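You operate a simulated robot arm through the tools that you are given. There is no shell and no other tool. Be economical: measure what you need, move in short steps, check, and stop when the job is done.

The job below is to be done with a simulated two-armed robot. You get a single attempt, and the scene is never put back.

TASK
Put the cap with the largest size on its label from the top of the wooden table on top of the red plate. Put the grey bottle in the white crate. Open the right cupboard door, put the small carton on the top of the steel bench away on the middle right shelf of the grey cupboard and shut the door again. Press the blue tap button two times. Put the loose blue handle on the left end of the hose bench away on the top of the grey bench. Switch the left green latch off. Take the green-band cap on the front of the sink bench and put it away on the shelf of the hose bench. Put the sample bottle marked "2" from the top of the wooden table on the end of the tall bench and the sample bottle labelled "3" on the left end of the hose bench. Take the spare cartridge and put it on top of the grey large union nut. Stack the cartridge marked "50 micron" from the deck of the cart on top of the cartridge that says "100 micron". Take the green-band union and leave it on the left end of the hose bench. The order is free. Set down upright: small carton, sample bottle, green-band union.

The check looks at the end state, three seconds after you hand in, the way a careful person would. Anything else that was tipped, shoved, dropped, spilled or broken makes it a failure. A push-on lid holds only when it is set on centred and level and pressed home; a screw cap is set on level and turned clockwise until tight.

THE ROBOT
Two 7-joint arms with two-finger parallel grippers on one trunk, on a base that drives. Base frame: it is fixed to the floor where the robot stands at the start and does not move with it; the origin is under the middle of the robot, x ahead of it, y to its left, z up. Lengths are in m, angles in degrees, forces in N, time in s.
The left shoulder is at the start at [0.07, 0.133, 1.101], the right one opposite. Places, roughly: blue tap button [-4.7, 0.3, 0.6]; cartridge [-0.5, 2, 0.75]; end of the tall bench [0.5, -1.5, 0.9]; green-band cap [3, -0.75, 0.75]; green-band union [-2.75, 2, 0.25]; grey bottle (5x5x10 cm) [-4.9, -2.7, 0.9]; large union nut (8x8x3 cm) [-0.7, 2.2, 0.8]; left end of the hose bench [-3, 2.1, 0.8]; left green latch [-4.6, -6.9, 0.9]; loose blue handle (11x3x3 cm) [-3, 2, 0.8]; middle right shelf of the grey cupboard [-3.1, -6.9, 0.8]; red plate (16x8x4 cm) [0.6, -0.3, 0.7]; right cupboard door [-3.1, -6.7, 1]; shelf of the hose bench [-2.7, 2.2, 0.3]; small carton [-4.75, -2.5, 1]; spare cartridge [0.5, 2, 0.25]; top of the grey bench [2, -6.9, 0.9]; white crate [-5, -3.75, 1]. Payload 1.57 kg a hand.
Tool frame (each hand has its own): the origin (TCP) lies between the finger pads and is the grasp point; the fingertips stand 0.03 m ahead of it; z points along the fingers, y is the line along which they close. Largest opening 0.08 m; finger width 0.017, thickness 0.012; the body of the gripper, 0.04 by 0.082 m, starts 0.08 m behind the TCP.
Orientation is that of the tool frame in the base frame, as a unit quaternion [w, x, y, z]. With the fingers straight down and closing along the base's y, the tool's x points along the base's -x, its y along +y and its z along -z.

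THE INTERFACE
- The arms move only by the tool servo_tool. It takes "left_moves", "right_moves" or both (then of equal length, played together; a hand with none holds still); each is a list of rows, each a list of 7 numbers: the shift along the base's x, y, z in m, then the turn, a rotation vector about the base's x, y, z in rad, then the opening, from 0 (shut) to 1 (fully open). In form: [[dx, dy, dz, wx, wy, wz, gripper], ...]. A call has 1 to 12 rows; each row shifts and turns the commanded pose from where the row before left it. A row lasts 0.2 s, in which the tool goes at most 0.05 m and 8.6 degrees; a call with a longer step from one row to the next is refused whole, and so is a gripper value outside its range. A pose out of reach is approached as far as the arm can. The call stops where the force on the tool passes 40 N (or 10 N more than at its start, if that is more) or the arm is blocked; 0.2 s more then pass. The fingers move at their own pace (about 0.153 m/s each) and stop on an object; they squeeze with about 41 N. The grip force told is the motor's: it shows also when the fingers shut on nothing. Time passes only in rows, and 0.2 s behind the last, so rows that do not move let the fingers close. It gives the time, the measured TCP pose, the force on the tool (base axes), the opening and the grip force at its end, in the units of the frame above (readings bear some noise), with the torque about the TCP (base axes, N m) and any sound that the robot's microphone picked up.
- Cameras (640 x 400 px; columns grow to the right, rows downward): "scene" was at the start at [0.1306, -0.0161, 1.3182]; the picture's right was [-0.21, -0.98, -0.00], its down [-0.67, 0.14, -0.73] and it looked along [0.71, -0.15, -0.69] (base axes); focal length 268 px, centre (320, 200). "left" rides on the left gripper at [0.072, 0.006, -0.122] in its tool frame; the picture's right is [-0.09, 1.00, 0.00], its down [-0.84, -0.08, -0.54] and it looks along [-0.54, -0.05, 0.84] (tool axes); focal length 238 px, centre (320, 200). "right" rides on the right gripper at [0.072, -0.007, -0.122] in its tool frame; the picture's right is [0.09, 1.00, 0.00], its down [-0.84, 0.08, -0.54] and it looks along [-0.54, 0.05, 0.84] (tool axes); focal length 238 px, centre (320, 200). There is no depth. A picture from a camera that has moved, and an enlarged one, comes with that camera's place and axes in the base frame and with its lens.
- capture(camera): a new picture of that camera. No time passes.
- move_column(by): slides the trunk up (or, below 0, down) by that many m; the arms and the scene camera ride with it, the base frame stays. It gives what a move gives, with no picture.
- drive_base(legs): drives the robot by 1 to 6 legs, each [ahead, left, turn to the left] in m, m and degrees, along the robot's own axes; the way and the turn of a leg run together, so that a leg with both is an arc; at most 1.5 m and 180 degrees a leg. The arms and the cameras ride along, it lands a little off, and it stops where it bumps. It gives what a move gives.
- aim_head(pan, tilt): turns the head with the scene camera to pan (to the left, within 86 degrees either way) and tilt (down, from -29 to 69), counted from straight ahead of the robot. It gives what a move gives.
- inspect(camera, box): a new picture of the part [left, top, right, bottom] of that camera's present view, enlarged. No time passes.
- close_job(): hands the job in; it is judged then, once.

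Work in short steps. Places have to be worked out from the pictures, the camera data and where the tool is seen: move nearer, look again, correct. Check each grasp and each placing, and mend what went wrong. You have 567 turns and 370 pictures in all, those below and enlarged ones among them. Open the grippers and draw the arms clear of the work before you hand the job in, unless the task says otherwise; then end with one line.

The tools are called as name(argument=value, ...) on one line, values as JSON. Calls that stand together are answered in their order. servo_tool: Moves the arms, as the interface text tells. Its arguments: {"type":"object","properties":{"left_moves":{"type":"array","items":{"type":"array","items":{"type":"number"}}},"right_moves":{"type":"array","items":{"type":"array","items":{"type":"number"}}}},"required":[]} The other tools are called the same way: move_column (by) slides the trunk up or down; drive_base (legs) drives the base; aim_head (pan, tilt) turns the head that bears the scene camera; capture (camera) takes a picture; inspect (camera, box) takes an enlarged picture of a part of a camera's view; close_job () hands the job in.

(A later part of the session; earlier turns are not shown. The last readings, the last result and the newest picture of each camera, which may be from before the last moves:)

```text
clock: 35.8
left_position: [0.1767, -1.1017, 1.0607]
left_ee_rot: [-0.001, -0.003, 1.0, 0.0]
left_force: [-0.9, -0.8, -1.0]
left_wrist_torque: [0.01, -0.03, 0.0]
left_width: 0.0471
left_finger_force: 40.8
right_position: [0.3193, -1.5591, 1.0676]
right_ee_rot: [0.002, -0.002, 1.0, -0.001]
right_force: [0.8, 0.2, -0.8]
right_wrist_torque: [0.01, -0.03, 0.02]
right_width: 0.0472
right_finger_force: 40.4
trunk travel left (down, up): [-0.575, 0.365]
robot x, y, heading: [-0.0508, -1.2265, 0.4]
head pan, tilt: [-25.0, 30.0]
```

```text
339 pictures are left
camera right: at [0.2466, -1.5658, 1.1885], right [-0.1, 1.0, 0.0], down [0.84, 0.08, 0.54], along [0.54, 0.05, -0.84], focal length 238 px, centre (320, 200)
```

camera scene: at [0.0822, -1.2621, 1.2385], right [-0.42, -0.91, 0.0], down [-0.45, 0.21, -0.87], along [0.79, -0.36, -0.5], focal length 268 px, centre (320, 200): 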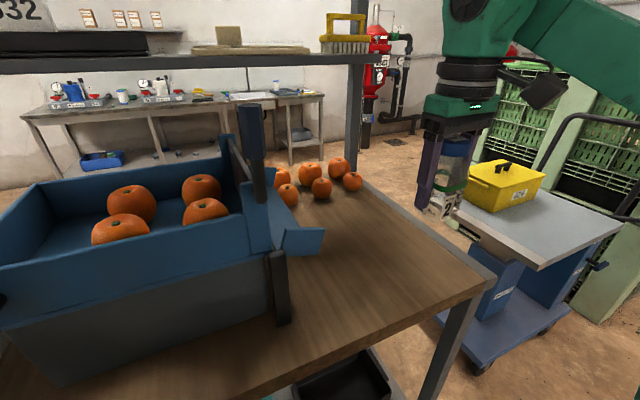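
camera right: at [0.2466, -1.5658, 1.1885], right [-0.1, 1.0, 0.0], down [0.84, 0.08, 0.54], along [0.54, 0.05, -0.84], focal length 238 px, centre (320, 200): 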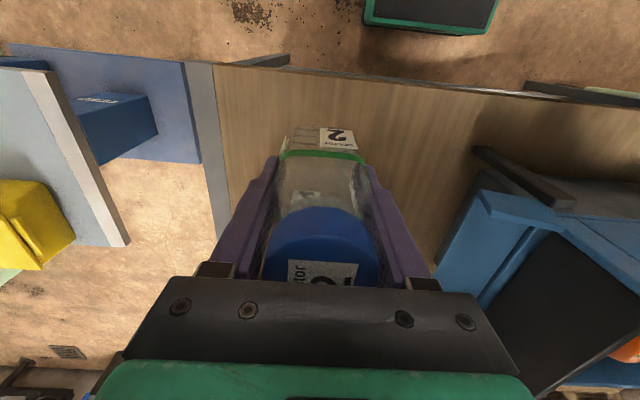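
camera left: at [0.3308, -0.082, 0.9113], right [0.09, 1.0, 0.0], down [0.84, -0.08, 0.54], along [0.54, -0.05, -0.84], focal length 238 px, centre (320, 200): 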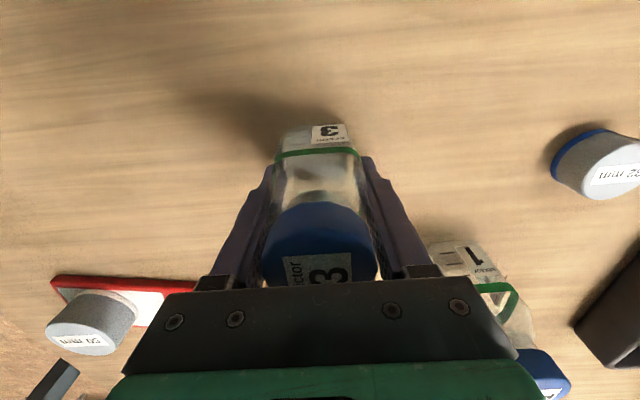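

The hand is over the bench, between the end (y≈-1.72) and the bin (y≈-1.38). I move 10 cm forward and lower to z≈0.90.

servo_tool(right_moves=[[0.035, -0.003, 0, 0, 0, 0, 0.3], [0.035, -0.003, -0.02, 0, 0, 0, 0.3], [0.03, -0.003, -0.03, 0, 0, 0, 0.3], [0, 0, -0.04, 0, 0, 0, 0.3], [0, 0, -0.04, 0, 0, 0, 0.3], [0, 0, -0.03, 0, 0, 0, 0.3]])

capture(camera="scene")

capture(camera="right")

```text
clock: 37.2
left_position: [0.1742, -1.1001, 1.0615]
left_ee_rot: [0.002, -0.004, 1.0, -0.001]
left_force: [0.3, 0.1, -1.2]
left_wrist_torque: [0.0, -0.04, 0.0]
left_width: 0.047
left_finger_force: 41.1
right_position: [0.4097, -1.5513, 0.9018]
right_ee_rot: [0.009, -0.001, 1.0, -0.001]
right_force: [7.5, -6.5, 28.2]
right_wrist_torque: [-0.24, 0.13, 0.1]
right_width: 0.047
right_finger_force: 41.7
right hand out of reach, approached as far as the arm can: row 1, 2, 3
trunk travel left (down, up): [-0.575, 0.365]
robot x, y, heading: [-0.0487, -1.2241, 0.3]
head pan, tilt: [-25.0, 30.0]
```

```text
338 pictures are left
camera scene: at [0.0781, -1.2598, 1.2399], right [-0.42, -0.91, 0.0], down [-0.45, 0.21, -0.87], along [0.79, -0.36, -0.5], focal length 268 px, centre (320, 200)
```

scene: 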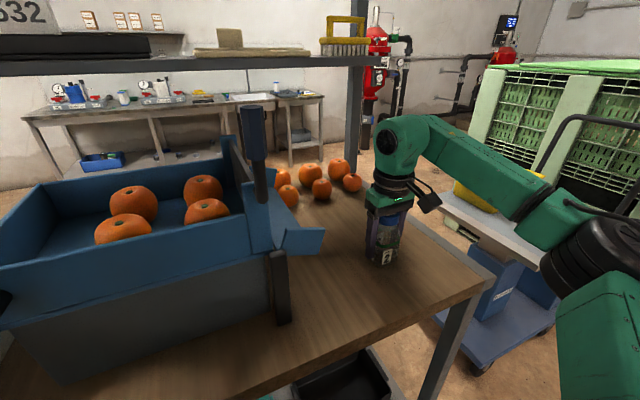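

```text
337 pictures are left
camera right: at [0.3353, -1.5582, 1.0225], right [-0.09, 1.0, 0.0], down [0.83, 0.08, 0.56], along [0.55, 0.05, -0.83], focal length 238 px, centre (320, 200)
```

right: 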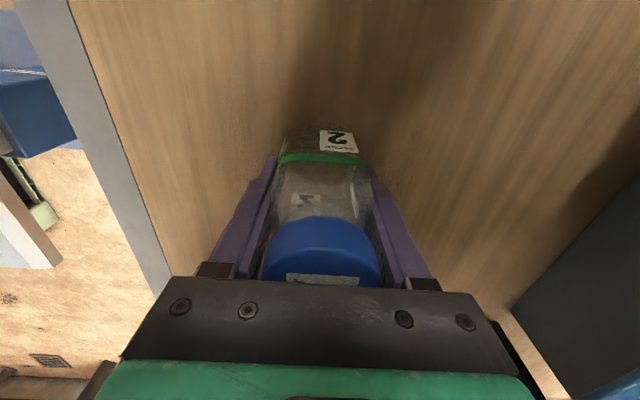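

Contact already at 0.902 (28 N). I ease up 4 mm, release and withdraw straight up.

servo_tool(right_moves=[[0, 0, 0.004, 0, 0, 0, 0.3], [0, 0, 0, 0, 0, 0, 0.3]])

servo_tool(right_moves=[[0, 0, 0, 0, 0, 0, 1], [0, 0, 0, 0, 0, 0, 1], [0, 0, 0.03, 0, 0, 0, 1], [0, 0, 0.04, 0, 0, 0, 1], [0, 0, 0.04, 0, 0, 0, 1], [0, 0, 0.03, 0, 0, 0, 1]])

capture(camera="scene")

```text
clock: 37.8
left_position: [0.1756, -1.0989, 1.0614]
left_ee_rot: [0.0, -0.004, 1.0, 0.0]
left_force: [0.1, -0.4, 0.6]
left_wrist_torque: [0.02, -0.02, 0.0]
left_width: 0.0469
left_finger_force: 40.8
right_position: [0.4081, -1.5508, 0.9014]
right_ee_rot: [0.003, -0.002, 1.0, -0.001]
right_force: [5.9, -4.3, 20.5]
right_wrist_torque: [-0.13, -0.54, -0.05]
right_width: 0.0471
right_finger_force: 40.9
trunk travel left (down, up): [-0.575, 0.365]
robot x, y, heading: [-0.0488, -1.2234, 0.2]
head pan, tilt: [-25.0, 30.0]
```

```text
clock: 39.2
left_position: [0.1764, -1.0991, 1.0608]
left_ee_rot: [0.001, -0.004, 1.0, 0.0]
left_force: [-0.6, -0.2, -0.6]
left_wrist_torque: [0.0, -0.02, 0.0]
left_width: 0.0472
left_finger_force: 40.5
right_position: [0.4013, -1.5392, 1.0369]
right_ee_rot: [0.003, -0.001, 1.0, -0.001]
right_force: [0.1, -0.1, 0.3]
right_wrist_torque: [0.0, -0.04, -0.01]
right_width: 0.08
right_finger_force: 0.0
right hand out of reach, approached as far as the arm can: row 6
trunk travel left (down, up): [-0.575, 0.365]
robot x, y, heading: [-0.0498, -1.2249, 0.3]
head pan, tilt: [-25.0, 30.0]
```

```text
336 pictures are left
camera scene: at [0.0818, -1.2612, 1.2385], right [-0.42, -0.91, 0.0], down [-0.45, 0.21, -0.87], along [0.79, -0.36, -0.5], focal length 268 px, centre (320, 200)
```

scene: 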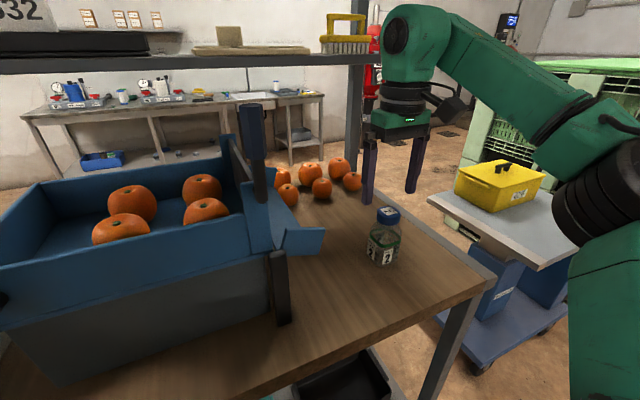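

Bottle 2 stands upright on the bench end. Now I tuck the right arm, back away and travel to the manifold bench/cart side (y≈2) with the right hand free.

servo_tool(right_moves=[[-0.04, 0.02, 0.0, 0, 0, 0, 1], [-0.04, 0.02, 0.0, 0, 0, 0, 1], [-0.04, 0.02, 0.0, 0, 0, 0, 1], [-0.04, 0.02, 0, 0, 0, 0, 1]])

drive_base(legs=[[-0.45, 0, 0], [0, 1.0, 0], [0, 1.1, 0], [0, 0, 90]])

aim_head(pan=0, tilt=25)

capture(camera="scene")

```text
clock: 40.2
left_position: [0.1759, -1.1002, 1.0596]
left_ee_rot: [0.0, -0.003, 1.0, 0.0]
left_force: [-0.9, -0.4, -1.4]
left_wrist_torque: [0.0, -0.06, 0.01]
left_width: 0.0469
left_finger_force: 41.3
right_position: [0.2436, -1.46, 1.0359]
right_ee_rot: [0.001, -0.002, 1.0, -0.001]
right_force: [-0.5, -0.1, 0.1]
right_wrist_torque: [-0.01, -0.01, 0.02]
right_width: 0.0802
right_finger_force: 0.1
trunk travel left (down, up): [-0.575, 0.365]
robot x, y, heading: [-0.0503, -1.2251, 0.2]
head pan, tilt: [-25.0, 30.0]
```

```text
clock: 56.7
left_position: [-0.6243, 1.1217, 1.0605]
left_ee_rot: [0.0, -0.702, 0.713, 0.0]
left_force: [0.2, 0.1, -0.3]
left_wrist_torque: [0.02, -0.05, 0.03]
left_width: 0.0471
left_finger_force: 40.9
right_position: [-0.2641, 1.1811, 1.0354]
right_ee_rot: [0.002, -0.7, 0.714, 0.001]
right_force: [-0.2, -0.5, 0.5]
right_wrist_torque: [-0.02, -0.01, 0.03]
right_width: 0.0796
right_finger_force: 0.1
trunk travel left (down, up): [-0.575, 0.365]
robot x, y, heading: [-0.504, 0.8949, 88.8]
head pan, tilt: [-25.0, 30.0]
```

```text
clock: 57.6
left_position: [-0.6247, 1.1208, 1.0595]
left_ee_rot: [0.0, -0.701, 0.713, -0.001]
left_force: [-0.5, 0.2, -1.3]
left_wrist_torque: [-0.01, 0.02, 0.02]
left_width: 0.0471
left_finger_force: 41.0
right_position: [-0.2631, 1.1806, 1.0355]
right_ee_rot: [0.001, -0.7, 0.715, 0.001]
right_force: [0.5, 0.6, 0.2]
right_wrist_torque: [-0.01, -0.02, -0.01]
right_width: 0.0801
right_finger_force: 0.1
trunk travel left (down, up): [-0.575, 0.365]
robot x, y, heading: [-0.5053, 0.8919, 89.0]
head pan, tilt: [0.0, 25.0]
```

```text
335 pictures are left
camera scene: at [-0.5024, 1.0352, 1.2464], right [1.0, -0.02, 0.0], down [-0.01, -0.42, -0.91], along [0.02, 0.91, -0.42], focal length 268 px, centre (320, 200)
```

scene: 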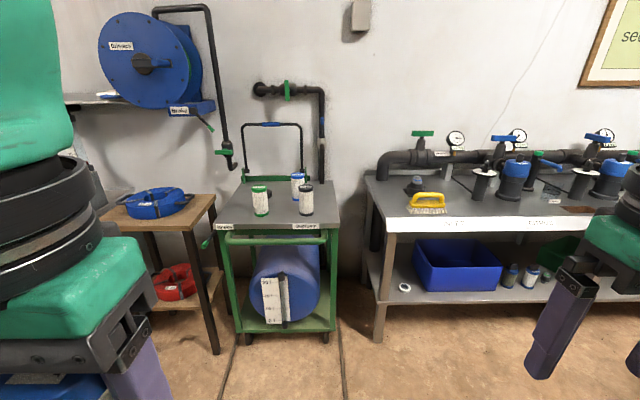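

inspect(camera="scene", box=[210, 150, 370, 250])

inspect(camera="scene", box=[360, 110, 640, 310])

```text
4.00 times, centred on (290, 200) of scene
camera zoom: at [-0.5024, 1.0352, 1.2464], right [1.0, -0.02, 0.0], down [-0.01, -0.42, -0.91], along [0.02, 0.91, -0.42], focal length 1074 px, centre (440, 200)
```

zoom: 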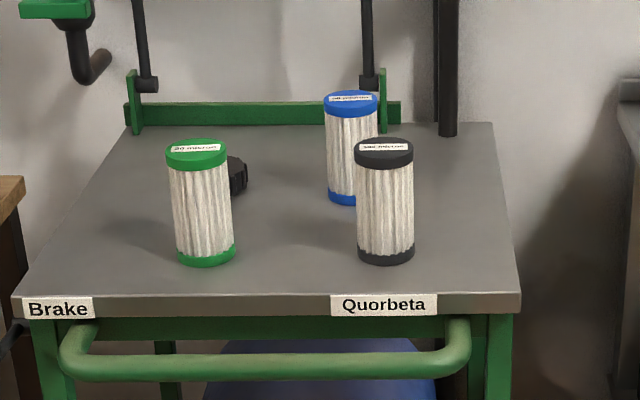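

```text
2.00 times, centred on (500, 210) of scene
camera zoom: at [-0.5024, 1.0352, 1.2464], right [1.0, -0.02, 0.0], down [-0.01, -0.42, -0.91], along [0.02, 0.91, -0.42], focal length 537 px, centre (-40, 180)
```

zoom: 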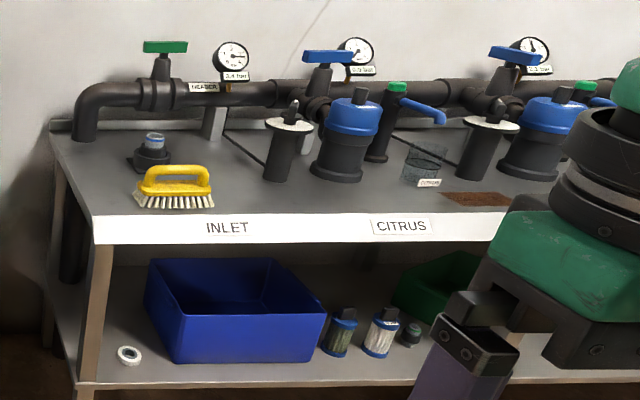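

I drive forward to the cart to read the cartridge labels from nearby.

drive_base(legs=[[0.5, 0, 1]])

aim_head(pan=0, tilt=40)

capture(camera="scene")

```text
clock: 60.6
left_position: [-0.619, 1.6257, 1.0596]
left_ee_rot: [-0.001, -0.705, 0.709, -0.001]
left_force: [0.0, 0.3, -0.6]
left_wrist_torque: [0.03, -0.01, 0.0]
left_width: 0.0471
left_finger_force: 40.6
right_position: [-0.259, 1.6899, 1.0366]
right_ee_rot: [0.002, -0.704, 0.711, 0.001]
right_force: [0.1, 0.2, 0.1]
right_wrist_torque: [0.0, 0.02, -0.03]
right_width: 0.08
right_finger_force: 0.0
trunk travel left (down, up): [-0.575, 0.365]
robot x, y, heading: [-0.4987, 1.3979, 89.3]
head pan, tilt: [0.0, 25.0]
```

```text
clock: 61.4
left_position: [-0.6193, 1.6255, 1.0599]
left_ee_rot: [-0.001, -0.704, 0.71, 0.0]
left_force: [0.4, 0.6, -1.0]
left_wrist_torque: [-0.02, -0.01, 0.03]
left_width: 0.047
left_finger_force: 40.7
right_position: [-0.2598, 1.6884, 1.0365]
right_ee_rot: [0.002, -0.704, 0.711, 0.001]
right_force: [0.0, 0.2, -0.7]
right_wrist_torque: [-0.02, 0.0, -0.03]
right_width: 0.0803
right_finger_force: 0.0
trunk travel left (down, up): [-0.575, 0.365]
robot x, y, heading: [-0.4939, 1.3961, 89.3]
head pan, tilt: [0.0, 40.0]
```

```text
332 pictures are left
camera scene: at [-0.4973, 1.5339, 1.2232], right [1.0, -0.01, 0.0], down [-0.01, -0.64, -0.77], along [0.01, 0.77, -0.64], focal length 268 px, centre (320, 200)
```

scene: 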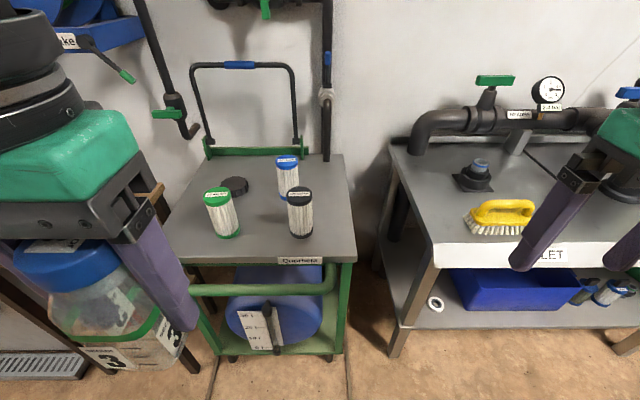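

inspect(camera="scene", box=[190, 150, 330, 240])

inspect(camera="scene", box=[420, 250, 640, 350])

```text
4.44 times, centred on (260, 195) of scene
camera zoom: at [-0.4973, 1.5339, 1.2232], right [1.0, -0.01, 0.0], down [-0.01, -0.64, -0.77], along [0.01, 0.77, -0.64], focal length 1193 px, centre (587, 222)
```

zoom: 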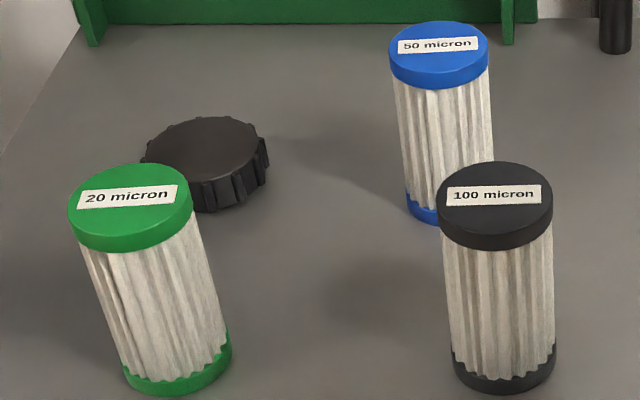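

```text
2.91 times, centred on (530, 300) of scene
camera zoom: at [-0.4973, 1.5339, 1.2232], right [1.0, -0.01, 0.0], down [-0.01, -0.64, -0.77], along [0.01, 0.77, -0.64], focal length 781 px, centre (-291, -91)
```

zoom: 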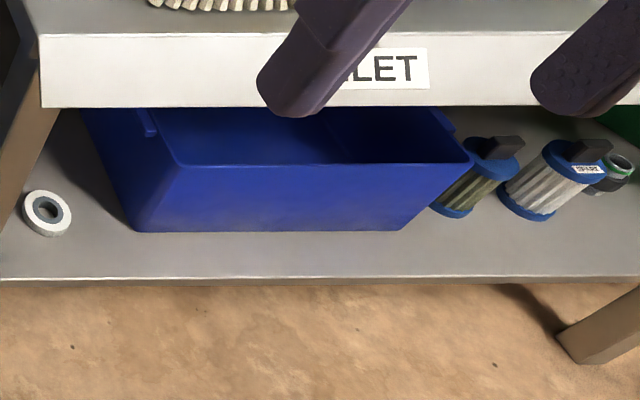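

The 50 micron (blue) is at about (-0.576, 2.128), the 100 micron (black) at (-0.536, 1.99), tops at z≈0.86, nut at (-0.73, 2.14). I drive closer and leftward so the right hand can reach them.

drive_base(legs=[[0.2, 0.25, 0]])

capture(camera="right")

capture(camera="scene")

```text
clock: 63.5
left_position: [-0.8724, 1.8232, 1.0598]
left_ee_rot: [0.0, -0.706, 0.709, 0.0]
left_force: [-0.4, 0.6, -0.7]
left_wrist_torque: [0.05, 0.02, 0.01]
left_width: 0.0473
left_finger_force: 41.0
right_position: [-0.5125, 1.8882, 1.0352]
right_ee_rot: [0.002, -0.705, 0.71, 0.0]
right_force: [-0.5, 0.9, -0.2]
right_wrist_torque: [0.01, -0.05, 0.02]
right_width: 0.08
right_finger_force: 0.1
trunk travel left (down, up): [-0.575, 0.365]
robot x, y, heading: [-0.749, 1.5955, 89.8]
head pan, tilt: [0.0, 40.0]
```

```text
329 pictures are left
camera right: at [-0.5069, 1.8151, 1.1565], right [-1.0, -0.08, 0.0], down [-0.07, 0.84, 0.54], along [-0.04, 0.54, -0.84], focal length 238 px, centre (320, 200)
```

right: 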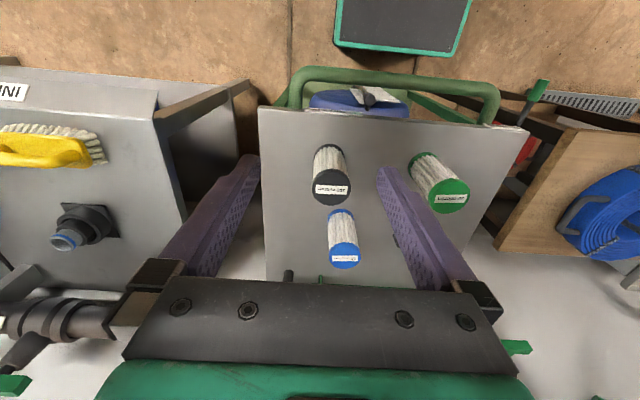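

```text
328 pictures are left
camera scene: at [-0.7502, 1.7326, 1.2231], right [1.0, -0.01, 0.0], down [0.0, -0.64, -0.77], along [0.0, 0.77, -0.64], focal length 268 px, centre (320, 200)
```

scene: 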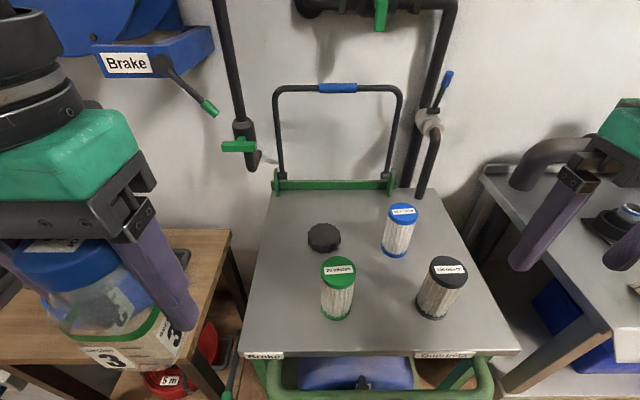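

Consistent estimates. I move the right hand above the blue 50 micron cartridge.

servo_tool(right_moves=[[-0.011, 0.037, -0.01, 0, 0, 0, 1], [-0.011, 0.037, -0.01, 0, 0, 0, 1], [-0.011, 0.037, -0.015, 0, 0, 0, 1], [-0.011, 0.037, -0.02, 0, 0, 0, 1], [-0.011, 0.037, -0.02, 0, 0, 0, 1], [-0.01, 0.037, -0.02, 0, 0, 0, 1]])

capture(camera="right")

```text
clock: 64.9
left_position: [-0.873, 1.8253, 1.0604]
left_ee_rot: [-0.001, -0.706, 0.709, 0.0]
left_force: [-0.2, 0.2, -0.2]
left_wrist_torque: [-0.03, -0.01, -0.04]
left_width: 0.0472
left_finger_force: 41.2
right_position: [-0.5767, 2.1128, 0.9381]
right_ee_rot: [0.002, -0.705, 0.709, 0.0]
right_force: [0.6, 0.4, 0.4]
right_wrist_torque: [0.0, 0.0, 0.03]
right_width: 0.08
right_finger_force: 0.1
trunk travel left (down, up): [-0.575, 0.365]
robot x, y, heading: [-0.7469, 1.5949, 89.5]
head pan, tilt: [0.0, 40.0]
```

```text
327 pictures are left
camera right: at [-0.5702, 2.0395, 1.0603], right [-1.0, -0.08, 0.0], down [-0.07, 0.84, 0.54], along [-0.04, 0.54, -0.84], focal length 238 px, centre (320, 200)
```

right: 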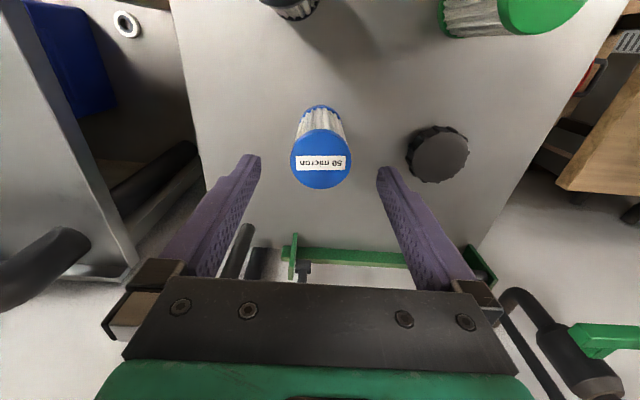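

I move 1.4 cm forward, descend to TCP z≈0.82 and grip the blue cartridge.

servo_tool(right_moves=[[0.0, 0.014, -0.02, 0, 0, 0, 1], [0, 0, -0.035, 0, 0, 0, 1], [0, 0, -0.035, 0, 0, 0, 1], [0, 0, -0.028, 0, 0, 0, 1], [0, 0, 0, 0, 0, 0, 0.3], [0, 0, 0, 0, 0, 0, 0.3], [0, 0, 0, 0, 0, 0, 0.3]])

capture(camera="right")

```text
clock: 66.5
left_position: [-0.8728, 1.8242, 1.0592]
left_ee_rot: [0.0, -0.706, 0.708, -0.001]
left_force: [-0.6, -0.6, -0.9]
left_wrist_torque: [0.0, -0.03, 0.0]
left_width: 0.0472
left_finger_force: 40.7
right_position: [-0.5781, 2.1234, 0.8189]
right_ee_rot: [0.002, -0.705, 0.709, 0.0]
right_force: [-0.2, 0.8, 0.1]
right_wrist_torque: [-0.02, -0.02, 0.01]
right_width: 0.0578
right_finger_force: 40.9
trunk travel left (down, up): [-0.575, 0.365]
robot x, y, heading: [-0.7513, 1.5939, 89.5]
head pan, tilt: [0.0, 40.0]
```

```text
326 pictures are left
camera right: at [-0.5731, 2.0496, 0.9412], right [-1.0, -0.08, 0.0], down [-0.07, 0.84, 0.54], along [-0.04, 0.54, -0.84], focal length 238 px, centre (320, 200)
```

right: 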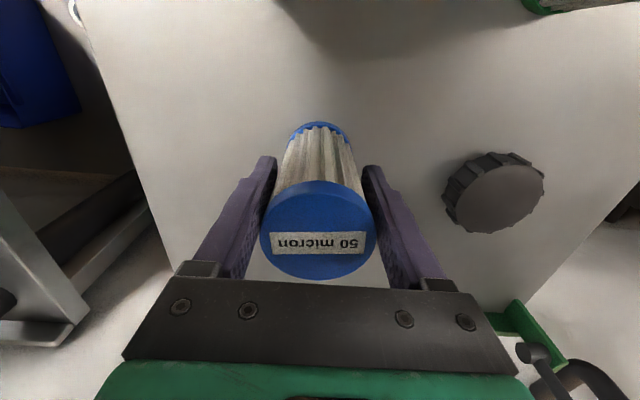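

Gripped. I lift it up to z≈1.0 and look at the 100 micron cartridge from the wrist to fix its position.

servo_tool(right_moves=[[0, 0, 0.03, 0, 0, 0, 0.3], [0, 0, 0.04, 0, 0, 0, 0.3], [0, 0, 0.04, 0, 0, 0, 0.3], [0, 0, 0.04, 0, 0, 0, 0.3], [0.01, -0.03, 0.02, 0, 0, 0, 0.3], [0.02, -0.03, 0.02, 0, 0, 0, 0.3]])

capture(camera="right")

inspect(camera="scene", box=[360, 130, 520, 330])

```text
clock: 67.9
left_position: [-0.8712, 1.821, 1.0605]
left_ee_rot: [0.0, -0.706, 0.709, 0.0]
left_force: [0.7, -0.4, -0.9]
left_wrist_torque: [0.03, 0.0, -0.02]
left_width: 0.0472
left_finger_force: 40.8
right_position: [-0.5478, 2.0613, 1.012]
right_ee_rot: [0.001, -0.705, 0.709, 0.001]
right_force: [0.1, -0.8, -1.6]
right_wrist_torque: [-0.02, 0.01, 0.0]
right_width: 0.0579
right_finger_force: 41.2
trunk travel left (down, up): [-0.575, 0.365]
robot x, y, heading: [-0.7513, 1.597, 89.5]
head pan, tilt: [0.0, 40.0]
```

```text
325 pictures are left
camera right: at [-0.5417, 1.9888, 1.1327], right [-1.0, -0.08, 0.0], down [-0.07, 0.84, 0.55], along [-0.05, 0.54, -0.84], focal length 238 px, centre (320, 200)
```

right: 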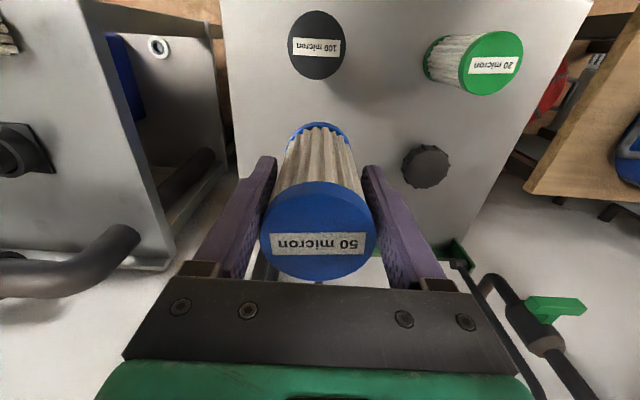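

```text
2.00 times, centred on (440, 230) of scene
camera zoom: at [-0.7493, 1.731, 1.2233], right [1.0, 0.0, 0.0], down [0.0, -0.64, -0.77], along [0.0, 0.77, -0.64], focal length 537 px, centre (80, 140)
```

zoom: 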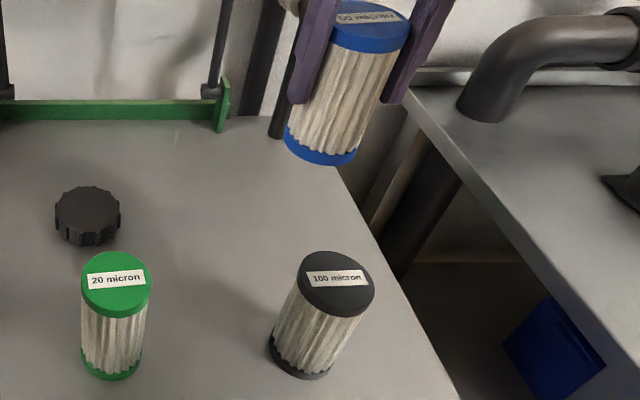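

From nearly overhead, the 100 micron cap is at (-0.540, 1.987). I move above it, lower near contact (0.957), and check alignment.

servo_tool(right_moves=[[0.004, -0.037, 0, 0, 0, 0, 0.3], [0.004, -0.037, 0, 0, 0, 0, 0.3], [0, 0, -0.025, 0, 0, 0, 0.3], [0, 0, -0.03, 0, 0, 0, 0.3]])

inspect(camera="scene", box=[360, 150, 520, 350])

capture(camera="right")

```text
clock: 68.9
left_position: [-0.8727, 1.8242, 1.0597]
left_ee_rot: [-0.001, -0.706, 0.709, 0.0]
left_force: [-0.5, 0.0, -1.1]
left_wrist_torque: [0.01, 0.01, -0.03]
left_width: 0.0469
left_finger_force: 41.2
right_position: [-0.5393, 1.9905, 0.9578]
right_ee_rot: [0.001, -0.704, 0.71, 0.001]
right_force: [-0.5, -0.4, -1.4]
right_wrist_torque: [0.0, -0.01, 0.04]
right_width: 0.0579
right_finger_force: 41.5
trunk travel left (down, up): [-0.575, 0.365]
robot x, y, heading: [-0.7506, 1.5953, 90.0]
head pan, tilt: [0.0, 40.0]
```

```text
2.00 times, centred on (440, 250) of scene
camera zoom: at [-0.7493, 1.7327, 1.2231], right [1.0, -0.01, 0.0], down [0.0, -0.64, -0.77], along [0.0, 0.77, -0.64], focal length 537 px, centre (80, 100)
```

zoom: 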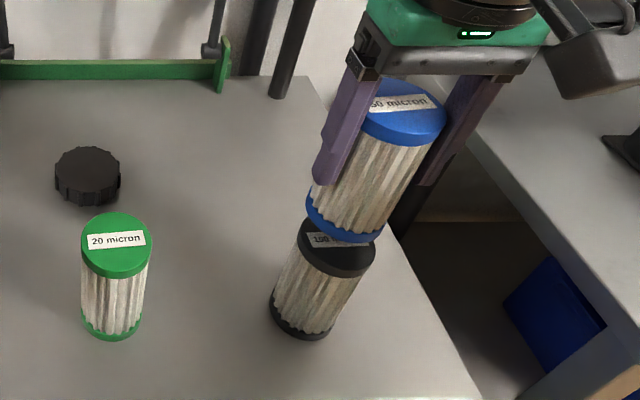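

```text
322 pictures are left
camera right: at [-0.5327, 1.9173, 1.079], right [-1.0, -0.08, 0.0], down [-0.07, 0.84, 0.54], along [-0.04, 0.54, -0.84], focal length 238 px, centre (320, 200)
```

right: 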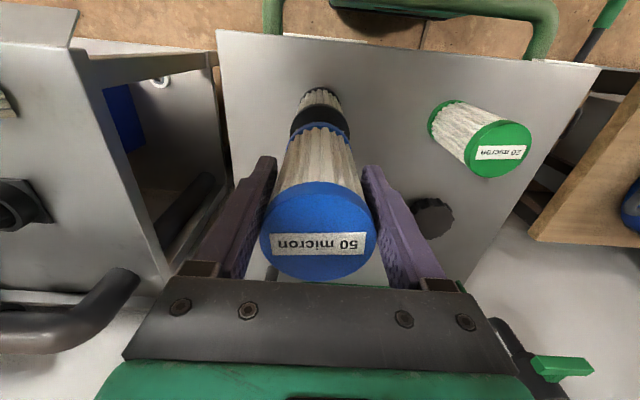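

I zoom on the joint between the two cartridges to judge the alignment.

inspect(camera="right", box=[260, 70, 380, 145])

inspect(camera="scene", box=[420, 220, 500, 320])

```text
5.33 times, centred on (320, 108) of right
camera zoom: at [-0.5327, 1.9173, 1.079], right [-1.0, -0.08, 0.0], down [-0.07, 0.84, 0.54], along [-0.04, 0.54, -0.84], focal length 1271 px, centre (320, 693)
```

zoom: 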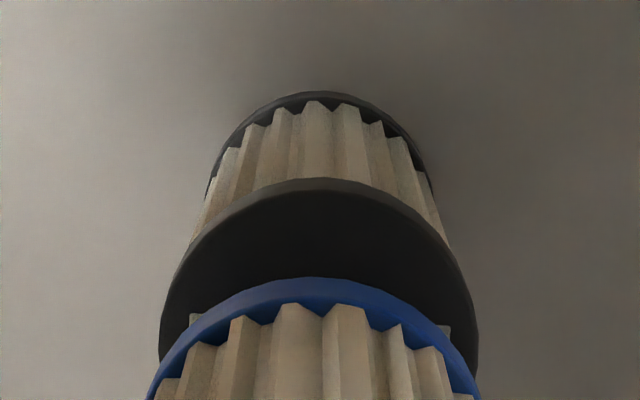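

```text
4.00 times, centred on (460, 270) of scene
camera zoom: at [-0.7493, 1.7327, 1.2231], right [1.0, -0.01, 0.0], down [0.0, -0.64, -0.77], along [0.0, 0.77, -0.64], focal length 1074 px, centre (-240, -80)
```

zoom: 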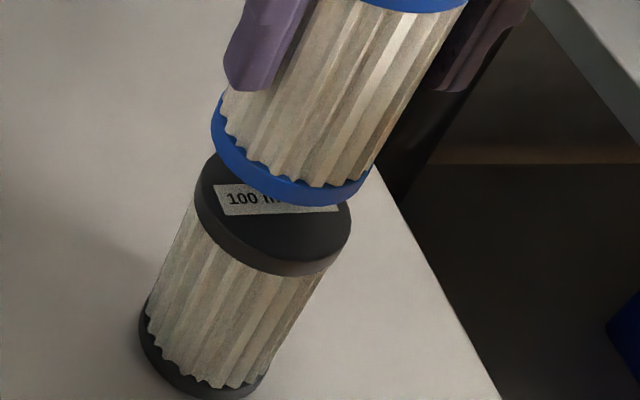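

The gap is larger than assumed (~3-4 cm; deck z≈0.766). I lower 2.5 cm and check again.

servo_tool(right_moves=[[0, 0, -0.012, 0, 0, 0, 0.3], [0, 0, -0.013, 0, 0, 0, 0.3]])

inspect(camera="right", box=[260, 70, 380, 145])

inspect(camera="scene", box=[420, 220, 500, 320])

```text
clock: 69.5
left_position: [-0.8726, 1.8223, 1.0611]
left_ee_rot: [0.001, -0.706, 0.708, 0.0]
left_force: [0.3, -0.2, -0.6]
left_wrist_torque: [0.04, -0.01, -0.02]
left_width: 0.0468
left_finger_force: 41.0
right_position: [-0.5412, 1.9902, 0.9352]
right_ee_rot: [0.005, -0.704, 0.71, 0.002]
right_force: [3.1, 2.8, 14.3]
right_wrist_torque: [0.3, -0.55, 0.05]
right_width: 0.0578
right_finger_force: 40.9
trunk travel left (down, up): [-0.575, 0.365]
robot x, y, heading: [-0.7498, 1.5973, 89.4]
head pan, tilt: [0.0, 40.0]
```

```text
5.33 times, centred on (320, 108) of right
camera zoom: at [-0.5352, 1.9161, 1.0553], right [-1.0, -0.08, 0.0], down [-0.07, 0.83, 0.55], along [-0.04, 0.55, -0.83], focal length 1271 px, centre (320, 693)
```

zoom: 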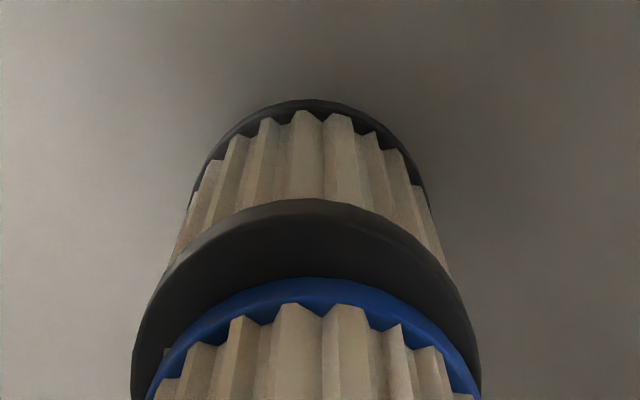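

```text
4.00 times, centred on (460, 270) of scene
camera zoom: at [-0.7507, 1.7303, 1.2238], right [1.0, -0.01, 0.0], down [0.0, -0.64, -0.77], along [0.0, 0.77, -0.64], focal length 1074 px, centre (-240, -80)
```

zoom: 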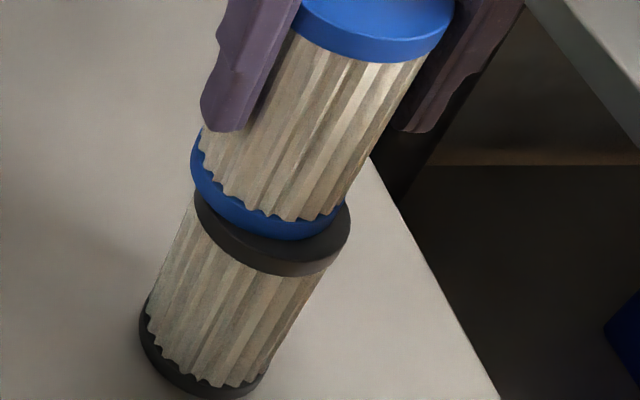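

Contact at 0.935, but the blue one sits about 1 cm too far back. I lift 8 mm, shift -1 cm in y and +2 mm in x, then check.

servo_tool(right_moves=[[0, 0, 0.012, 0, 0, 0, 0.3], [0.002, -0.01, 0, 0, 0, 0, 0.3], [0, 0, -0.004, 0, 0, 0, 0.3]])

inspect(camera="right", box=[260, 70, 380, 145])

inspect(camera="scene", box=[420, 220, 500, 320])

```text
clock: 70.3
left_position: [-0.8732, 1.8242, 1.059]
left_ee_rot: [-0.001, -0.706, 0.708, 0.0]
left_force: [-0.7, 0.0, -0.4]
left_wrist_torque: [0.0, -0.02, -0.01]
left_width: 0.0471
left_finger_force: 41.1
right_position: [-0.5376, 1.9814, 0.9397]
right_ee_rot: [0.001, -0.705, 0.709, -0.001]
right_force: [0.2, 0.1, -1.9]
right_wrist_torque: [-0.05, 0.0, -0.01]
right_width: 0.0581
right_finger_force: 41.3
trunk travel left (down, up): [-0.575, 0.365]
robot x, y, heading: [-0.7507, 1.5942, 89.5]
head pan, tilt: [0.0, 40.0]
```

```text
5.33 times, centred on (320, 108) of right
camera zoom: at [-0.5321, 1.9079, 1.0609], right [-1.0, -0.08, 0.0], down [-0.07, 0.84, 0.54], along [-0.04, 0.54, -0.84], focal length 1271 px, centre (320, 693)
```

zoom: 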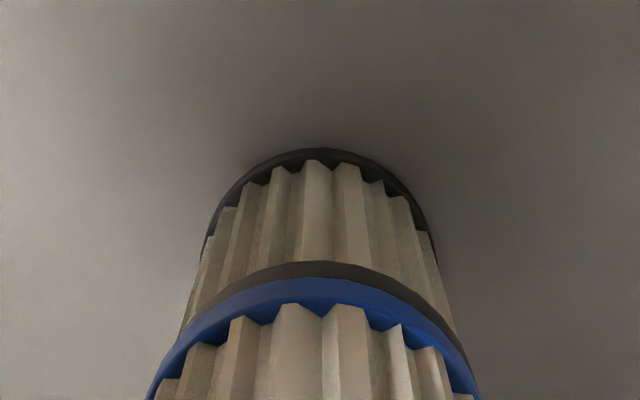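

```text
4.00 times, centred on (460, 270) of scene
camera zoom: at [-0.7502, 1.7336, 1.223], right [1.0, -0.01, 0.0], down [0.0, -0.64, -0.77], along [0.0, 0.77, -0.64], focal length 1074 px, centre (-240, -80)
```

zoom: 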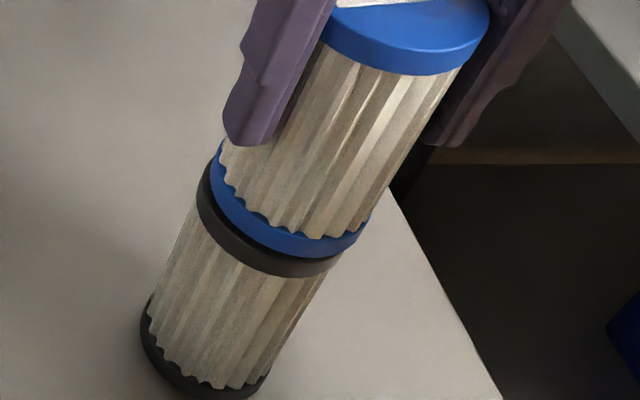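

Well aligned now. I shift 2 mm in -x and lower to contact.

servo_tool(right_moves=[[-0.002, 0, 0, 0, 0, 0, 0.3], [0, 0, -0.003, 0, 0, 0, 0.3], [0, 0, -0.002, 0, 0, 0, 0.3]])

inspect(camera="scene", box=[420, 220, 500, 320])

```text
clock: 71.1
left_position: [-0.8728, 1.8239, 1.0596]
left_ee_rot: [0.0, -0.706, 0.709, 0.0]
left_force: [-0.4, 0.7, -0.8]
left_wrist_torque: [-0.02, 0.01, -0.02]
left_width: 0.0472
left_finger_force: 40.8
right_position: [-0.5396, 1.9807, 0.9346]
right_ee_rot: [0.002, -0.705, 0.709, 0.0]
right_force: [-0.1, 0.7, -2.0]
right_wrist_torque: [0.0, 0.0, 0.02]
right_width: 0.0577
right_finger_force: 41.0
trunk travel left (down, up): [-0.575, 0.365]
robot x, y, heading: [-0.749, 1.5966, 89.7]
head pan, tilt: [0.0, 40.0]
```

```text
4.00 times, centred on (460, 270) of scene
camera zoom: at [-0.7502, 1.7327, 1.2231], right [1.0, -0.01, 0.0], down [0.0, -0.64, -0.77], along [0.0, 0.77, -0.64], focal length 1074 px, centre (-240, -80)
```

zoom: 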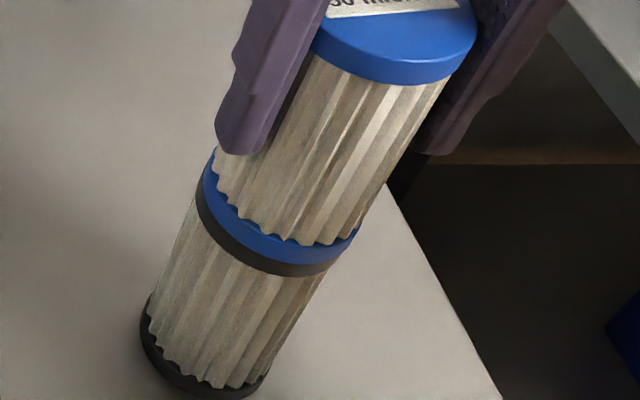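

Nearly concentric, no force yet. I continue down in 2 mm steps.

servo_tool(right_moves=[[0, 0, -0.002, 0, 0, 0, 0.3], [0, 0, -0.001, 0, 0, 0, 0.3]])

servo_tool(right_moves=[[0, 0, -0.001, 0, 0, 0, 0.3], [0, 0, -0.001, 0, 0, 0, 0.3]])

```text
clock: 71.7
left_position: [-0.8733, 1.8224, 1.061]
left_ee_rot: [0.0, -0.706, 0.708, -0.001]
left_force: [-0.6, 0.6, -0.9]
left_wrist_torque: [-0.02, -0.01, 0.0]
left_width: 0.0473
left_finger_force: 41.5
right_position: [-0.5399, 1.9802, 0.9342]
right_ee_rot: [0.003, -0.704, 0.71, 0.003]
right_force: [3.7, 2.7, 18.6]
right_wrist_torque: [0.24, -0.41, -0.03]
right_width: 0.0578
right_finger_force: 41.2
trunk travel left (down, up): [-0.575, 0.365]
robot x, y, heading: [-0.7509, 1.5961, 89.7]
head pan, tilt: [0.0, 40.0]
```

```text
clock: 72.3
left_position: [-0.874, 1.8212, 1.0599]
left_ee_rot: [0.0, -0.706, 0.708, 0.0]
left_force: [0.5, -0.3, -1.0]
left_wrist_torque: [0.0, -0.01, 0.02]
left_width: 0.047
left_finger_force: 41.1
right_position: [-0.5409, 1.9787, 0.9334]
right_ee_rot: [0.004, -0.704, 0.71, 0.003]
right_force: [5.6, 5.1, 38.7]
right_wrist_torque: [0.56, -0.82, -0.01]
right_width: 0.0576
right_finger_force: 40.6
trunk travel left (down, up): [-0.575, 0.365]
robot x, y, heading: [-0.7501, 1.5941, 89.8]
head pan, tilt: [0.0, 40.0]
```

Seated. I ease the load by 4 mm of command, open and lift away.

servo_tool(right_moves=[[0, 0, 0.003, 0, 0, 0, 0.3], [0, 0, 0.001, 0, 0, 0, 0.3], [0, 0, 0, 0, 0, 0, 1], [0, 0, 0, 0, 0, 0, 1], [0, 0, 0, 0, 0, 0, 1], [0, 0, 0.03, 0, 0, 0, 1], [0, 0, 0.04, 0, 0, 0, 1], [0, 0, 0.04, 0, 0, 0, 1]])

inspect(camera="scene", box=[360, 150, 520, 350])

```text
clock: 74.1
left_position: [-0.8736, 1.8235, 1.0601]
left_ee_rot: [0.0, -0.706, 0.708, 0.0]
left_force: [-1.1, -0.3, -0.7]
left_wrist_torque: [0.01, -0.01, 0.02]
left_width: 0.0471
left_finger_force: 40.5
right_position: [-0.5407, 1.978, 1.0425]
right_ee_rot: [0.002, -0.704, 0.71, 0.0]
right_force: [0.3, 0.3, 0.2]
right_wrist_torque: [0.03, -0.01, -0.04]
right_width: 0.0801
right_finger_force: 0.1
trunk travel left (down, up): [-0.575, 0.365]
robot x, y, heading: [-0.7515, 1.598, 89.4]
head pan, tilt: [0.0, 40.0]
```

```text
2.00 times, centred on (440, 250) of scene
camera zoom: at [-0.7512, 1.7318, 1.2232], right [1.0, 0.0, 0.0], down [0.0, -0.64, -0.77], along [0.0, 0.77, -0.64], focal length 537 px, centre (80, 100)
```

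zoom: 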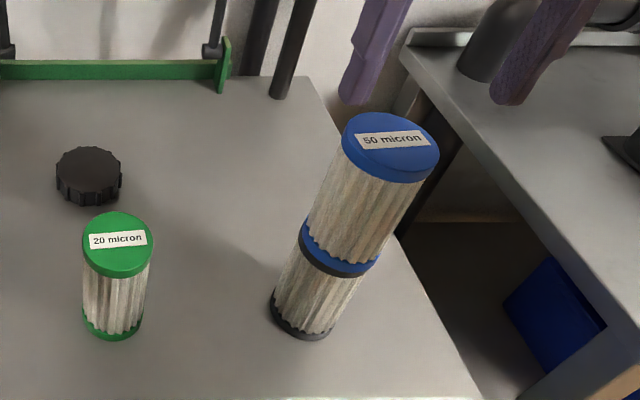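

The stack stands well. I back off, then shift right to face the shelf with the spare cartridge.

drive_base(legs=[[-0.35, 0, 0], [0, -1.07, 0]])

move_column(by=-0.35)

capture(camera="scene")

```text
clock: 81.4
left_position: [0.1915, 1.4532, 1.0589]
left_ee_rot: [-0.001, -0.696, 0.718, 0.0]
left_force: [-0.2, -0.1, -0.4]
left_wrist_torque: [0.01, -0.04, -0.02]
left_width: 0.047
left_finger_force: 40.7
right_position: [0.5284, 1.6009, 1.0419]
right_ee_rot: [0.002, -0.695, 0.719, -0.001]
right_force: [0.2, 0.2, 0.1]
right_wrist_torque: [0.01, 0.0, 0.01]
right_width: 0.0797
right_finger_force: 0.0
trunk travel left (down, up): [-0.575, 0.365]
robot x, y, heading: [0.3064, 1.2261, 88.2]
head pan, tilt: [0.0, 40.0]
```

```text
clock: 84.9
left_position: [0.1914, 1.4546, 0.7103]
left_ee_rot: [-0.001, -0.697, 0.717, 0.0]
left_force: [0.1, 0.5, -0.5]
left_wrist_torque: [-0.01, 0.02, -0.06]
left_width: 0.047
left_finger_force: 40.7
right_position: [0.5291, 1.6002, 0.6916]
right_ee_rot: [0.001, -0.696, 0.718, 0.001]
right_force: [0.4, 0.1, -0.5]
right_wrist_torque: [-0.02, -0.02, -0.03]
right_width: 0.0802
right_finger_force: 0.1
trunk travel left (down, up): [-0.225, 0.715]
robot x, y, heading: [0.3087, 1.2244, 88.1]
head pan, tilt: [0.0, 40.0]
```

```text
313 pictures are left
camera scene: at [0.3119, 1.3591, 0.8732], right [1.0, -0.03, 0.0], down [-0.02, -0.64, -0.77], along [0.02, 0.77, -0.64], focal length 268 px, centre (320, 200)
```

scene: 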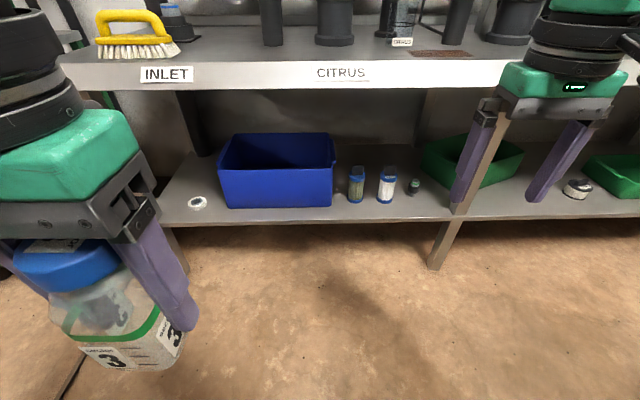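

I zoom on the spare cartridge.

inspect(camera="scene", box=[330, 145, 450, 225])

```text
5.00 times, centred on (390, 185) of scene
camera zoom: at [0.3119, 1.3591, 0.8732], right [1.0, -0.03, 0.0], down [-0.02, -0.64, -0.77], along [0.02, 0.77, -0.64], focal length 1342 px, centre (-30, 275)
```

zoom: 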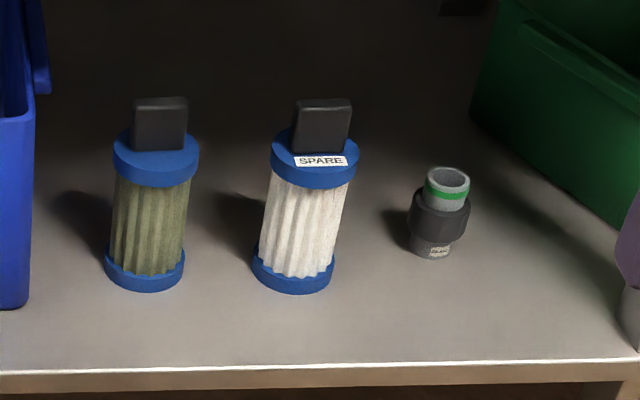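

Spare cartridge: axis (0.544, 2.04), z 0.30–0.40, handle to 0.44. I pitch the right tool 45° forward and lower it in front of the shelf.

servo_tool(right_moves=[[0, 0, -0.03, 0.131, 0, 0, 1], [0, 0, -0.03, 0.131, 0, 0, 1], [0, 0, -0.03, 0.131, 0, 0, 1], [0, 0, -0.035, 0.131, 0, 0, 1], [0, 0, -0.035, 0.131, 0, 0, 1], [0, 0, -0.035, 0.131, 0, 0, 1], [0.01, 0, -0.035, 0, 0, 0, 1]])

capture(camera="right")

capture(camera="scene")

```text
clock: 86.5
left_position: [0.1923, 1.4536, 0.7093]
left_ee_rot: [-0.001, -0.696, 0.718, -0.001]
left_force: [0.4, 0.0, -0.1]
left_wrist_torque: [0.01, 0.0, -0.03]
left_width: 0.0471
left_finger_force: 40.9
right_position: [0.5405, 1.6007, 0.486]
right_ee_rot: [0.24, -0.653, 0.674, 0.247]
right_force: [-0.6, -0.1, -0.8]
right_wrist_torque: [-0.02, -0.02, 0.0]
right_width: 0.08
right_finger_force: 0.1
right hand out of reach, approached as far as the arm can: row 6
trunk travel left (down, up): [-0.225, 0.715]
robot x, y, heading: [0.3065, 1.2234, 88.3]
head pan, tilt: [0.0, 40.0]
```

```text
311 pictures are left
camera right: at [0.5443, 1.4654, 0.5309], right [-1.0, -0.05, -0.04], down [-0.05, 0.29, 0.96], along [-0.03, 0.96, -0.29], focal length 238 px, centre (320, 200)
```

right: 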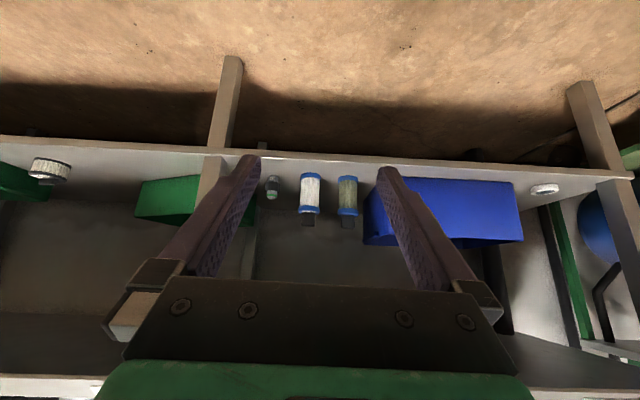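

```text
310 pictures are left
camera scene: at [0.312, 1.3591, 0.8731], right [1.0, -0.03, 0.0], down [-0.02, -0.64, -0.77], along [0.02, 0.77, -0.64], focal length 268 px, centre (320, 200)
```

scene: 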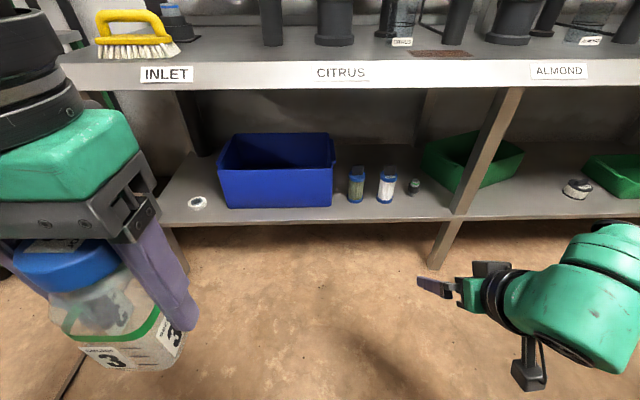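

The pitch is about 40°. I lower the column 0.11 m and extend the arm forward to straighten it before approaching.

move_column(by=-0.11)

servo_tool(right_moves=[[0, 0.04, 0, 0, 0, 0, 1], [0, 0.04, 0, 0, 0, 0, 1], [0, 0.04, 0, 0, 0, 0, 1], [0, 0.04, 0, 0, 0, 0, 1], [0, 0.04, 0, 0, 0, 0, 1]])

capture(camera="scene")

capture(camera="right")

```text
clock: 87.9
left_position: [0.1912, 1.4528, 0.6004]
left_ee_rot: [-0.001, -0.697, 0.717, 0.0]
left_force: [0.3, -0.4, -0.7]
left_wrist_torque: [-0.02, -0.02, 0.0]
left_width: 0.047
left_finger_force: 41.1
right_position: [0.5402, 1.5988, 0.3751]
right_ee_rot: [0.239, -0.653, 0.675, 0.246]
right_force: [0.5, 0.3, 0.1]
right_wrist_torque: [-0.02, -0.02, 0.01]
right_width: 0.08
right_finger_force: 0.0
trunk travel left (down, up): [-0.115, 0.825]
robot x, y, heading: [0.307, 1.2233, 88.2]
head pan, tilt: [0.0, 40.0]
```

```text
clock: 89.1
left_position: [0.1915, 1.453, 0.6006]
left_ee_rot: [-0.001, -0.697, 0.717, -0.001]
left_force: [-0.1, -0.8, -0.5]
left_wrist_torque: [0.0, 0.0, 0.03]
left_width: 0.0474
left_finger_force: 41.4
right_position: [0.5405, 1.8002, 0.3743]
right_ee_rot: [0.239, -0.652, 0.675, 0.247]
right_force: [-0.1, 0.2, 0.1]
right_wrist_torque: [-0.04, -0.03, 0.0]
right_width: 0.0801
right_finger_force: 0.0
trunk travel left (down, up): [-0.115, 0.825]
robot x, y, heading: [0.3076, 1.2209, 88.3]
head pan, tilt: [0.0, 40.0]
```

```text
309 pictures are left
camera scene: at [0.3119, 1.3591, 0.7631], right [1.0, -0.03, 0.0], down [-0.02, -0.64, -0.77], along [0.02, 0.77, -0.64], focal length 268 px, centre (320, 200)
```

scene: 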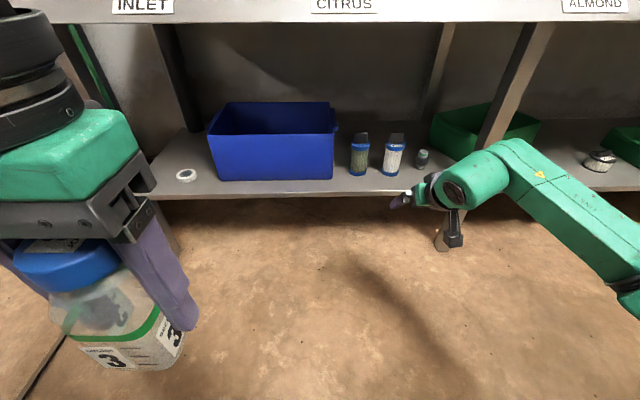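

```text
308 pictures are left
camera right: at [0.5441, 1.6655, 0.4196], right [-1.0, -0.04, -0.04], down [-0.05, 0.29, 0.96], along [-0.03, 0.96, -0.29], focal length 238 px, centre (320, 200)
```

right: 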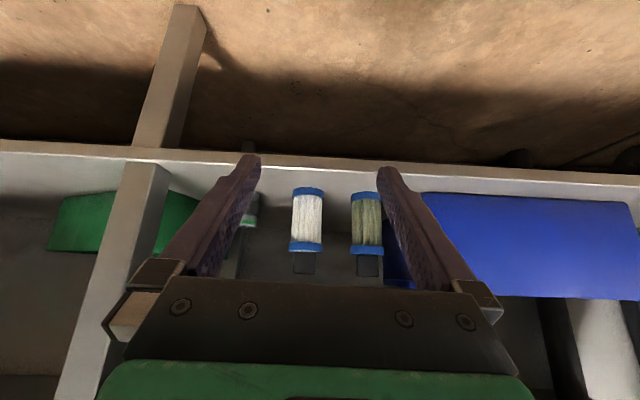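

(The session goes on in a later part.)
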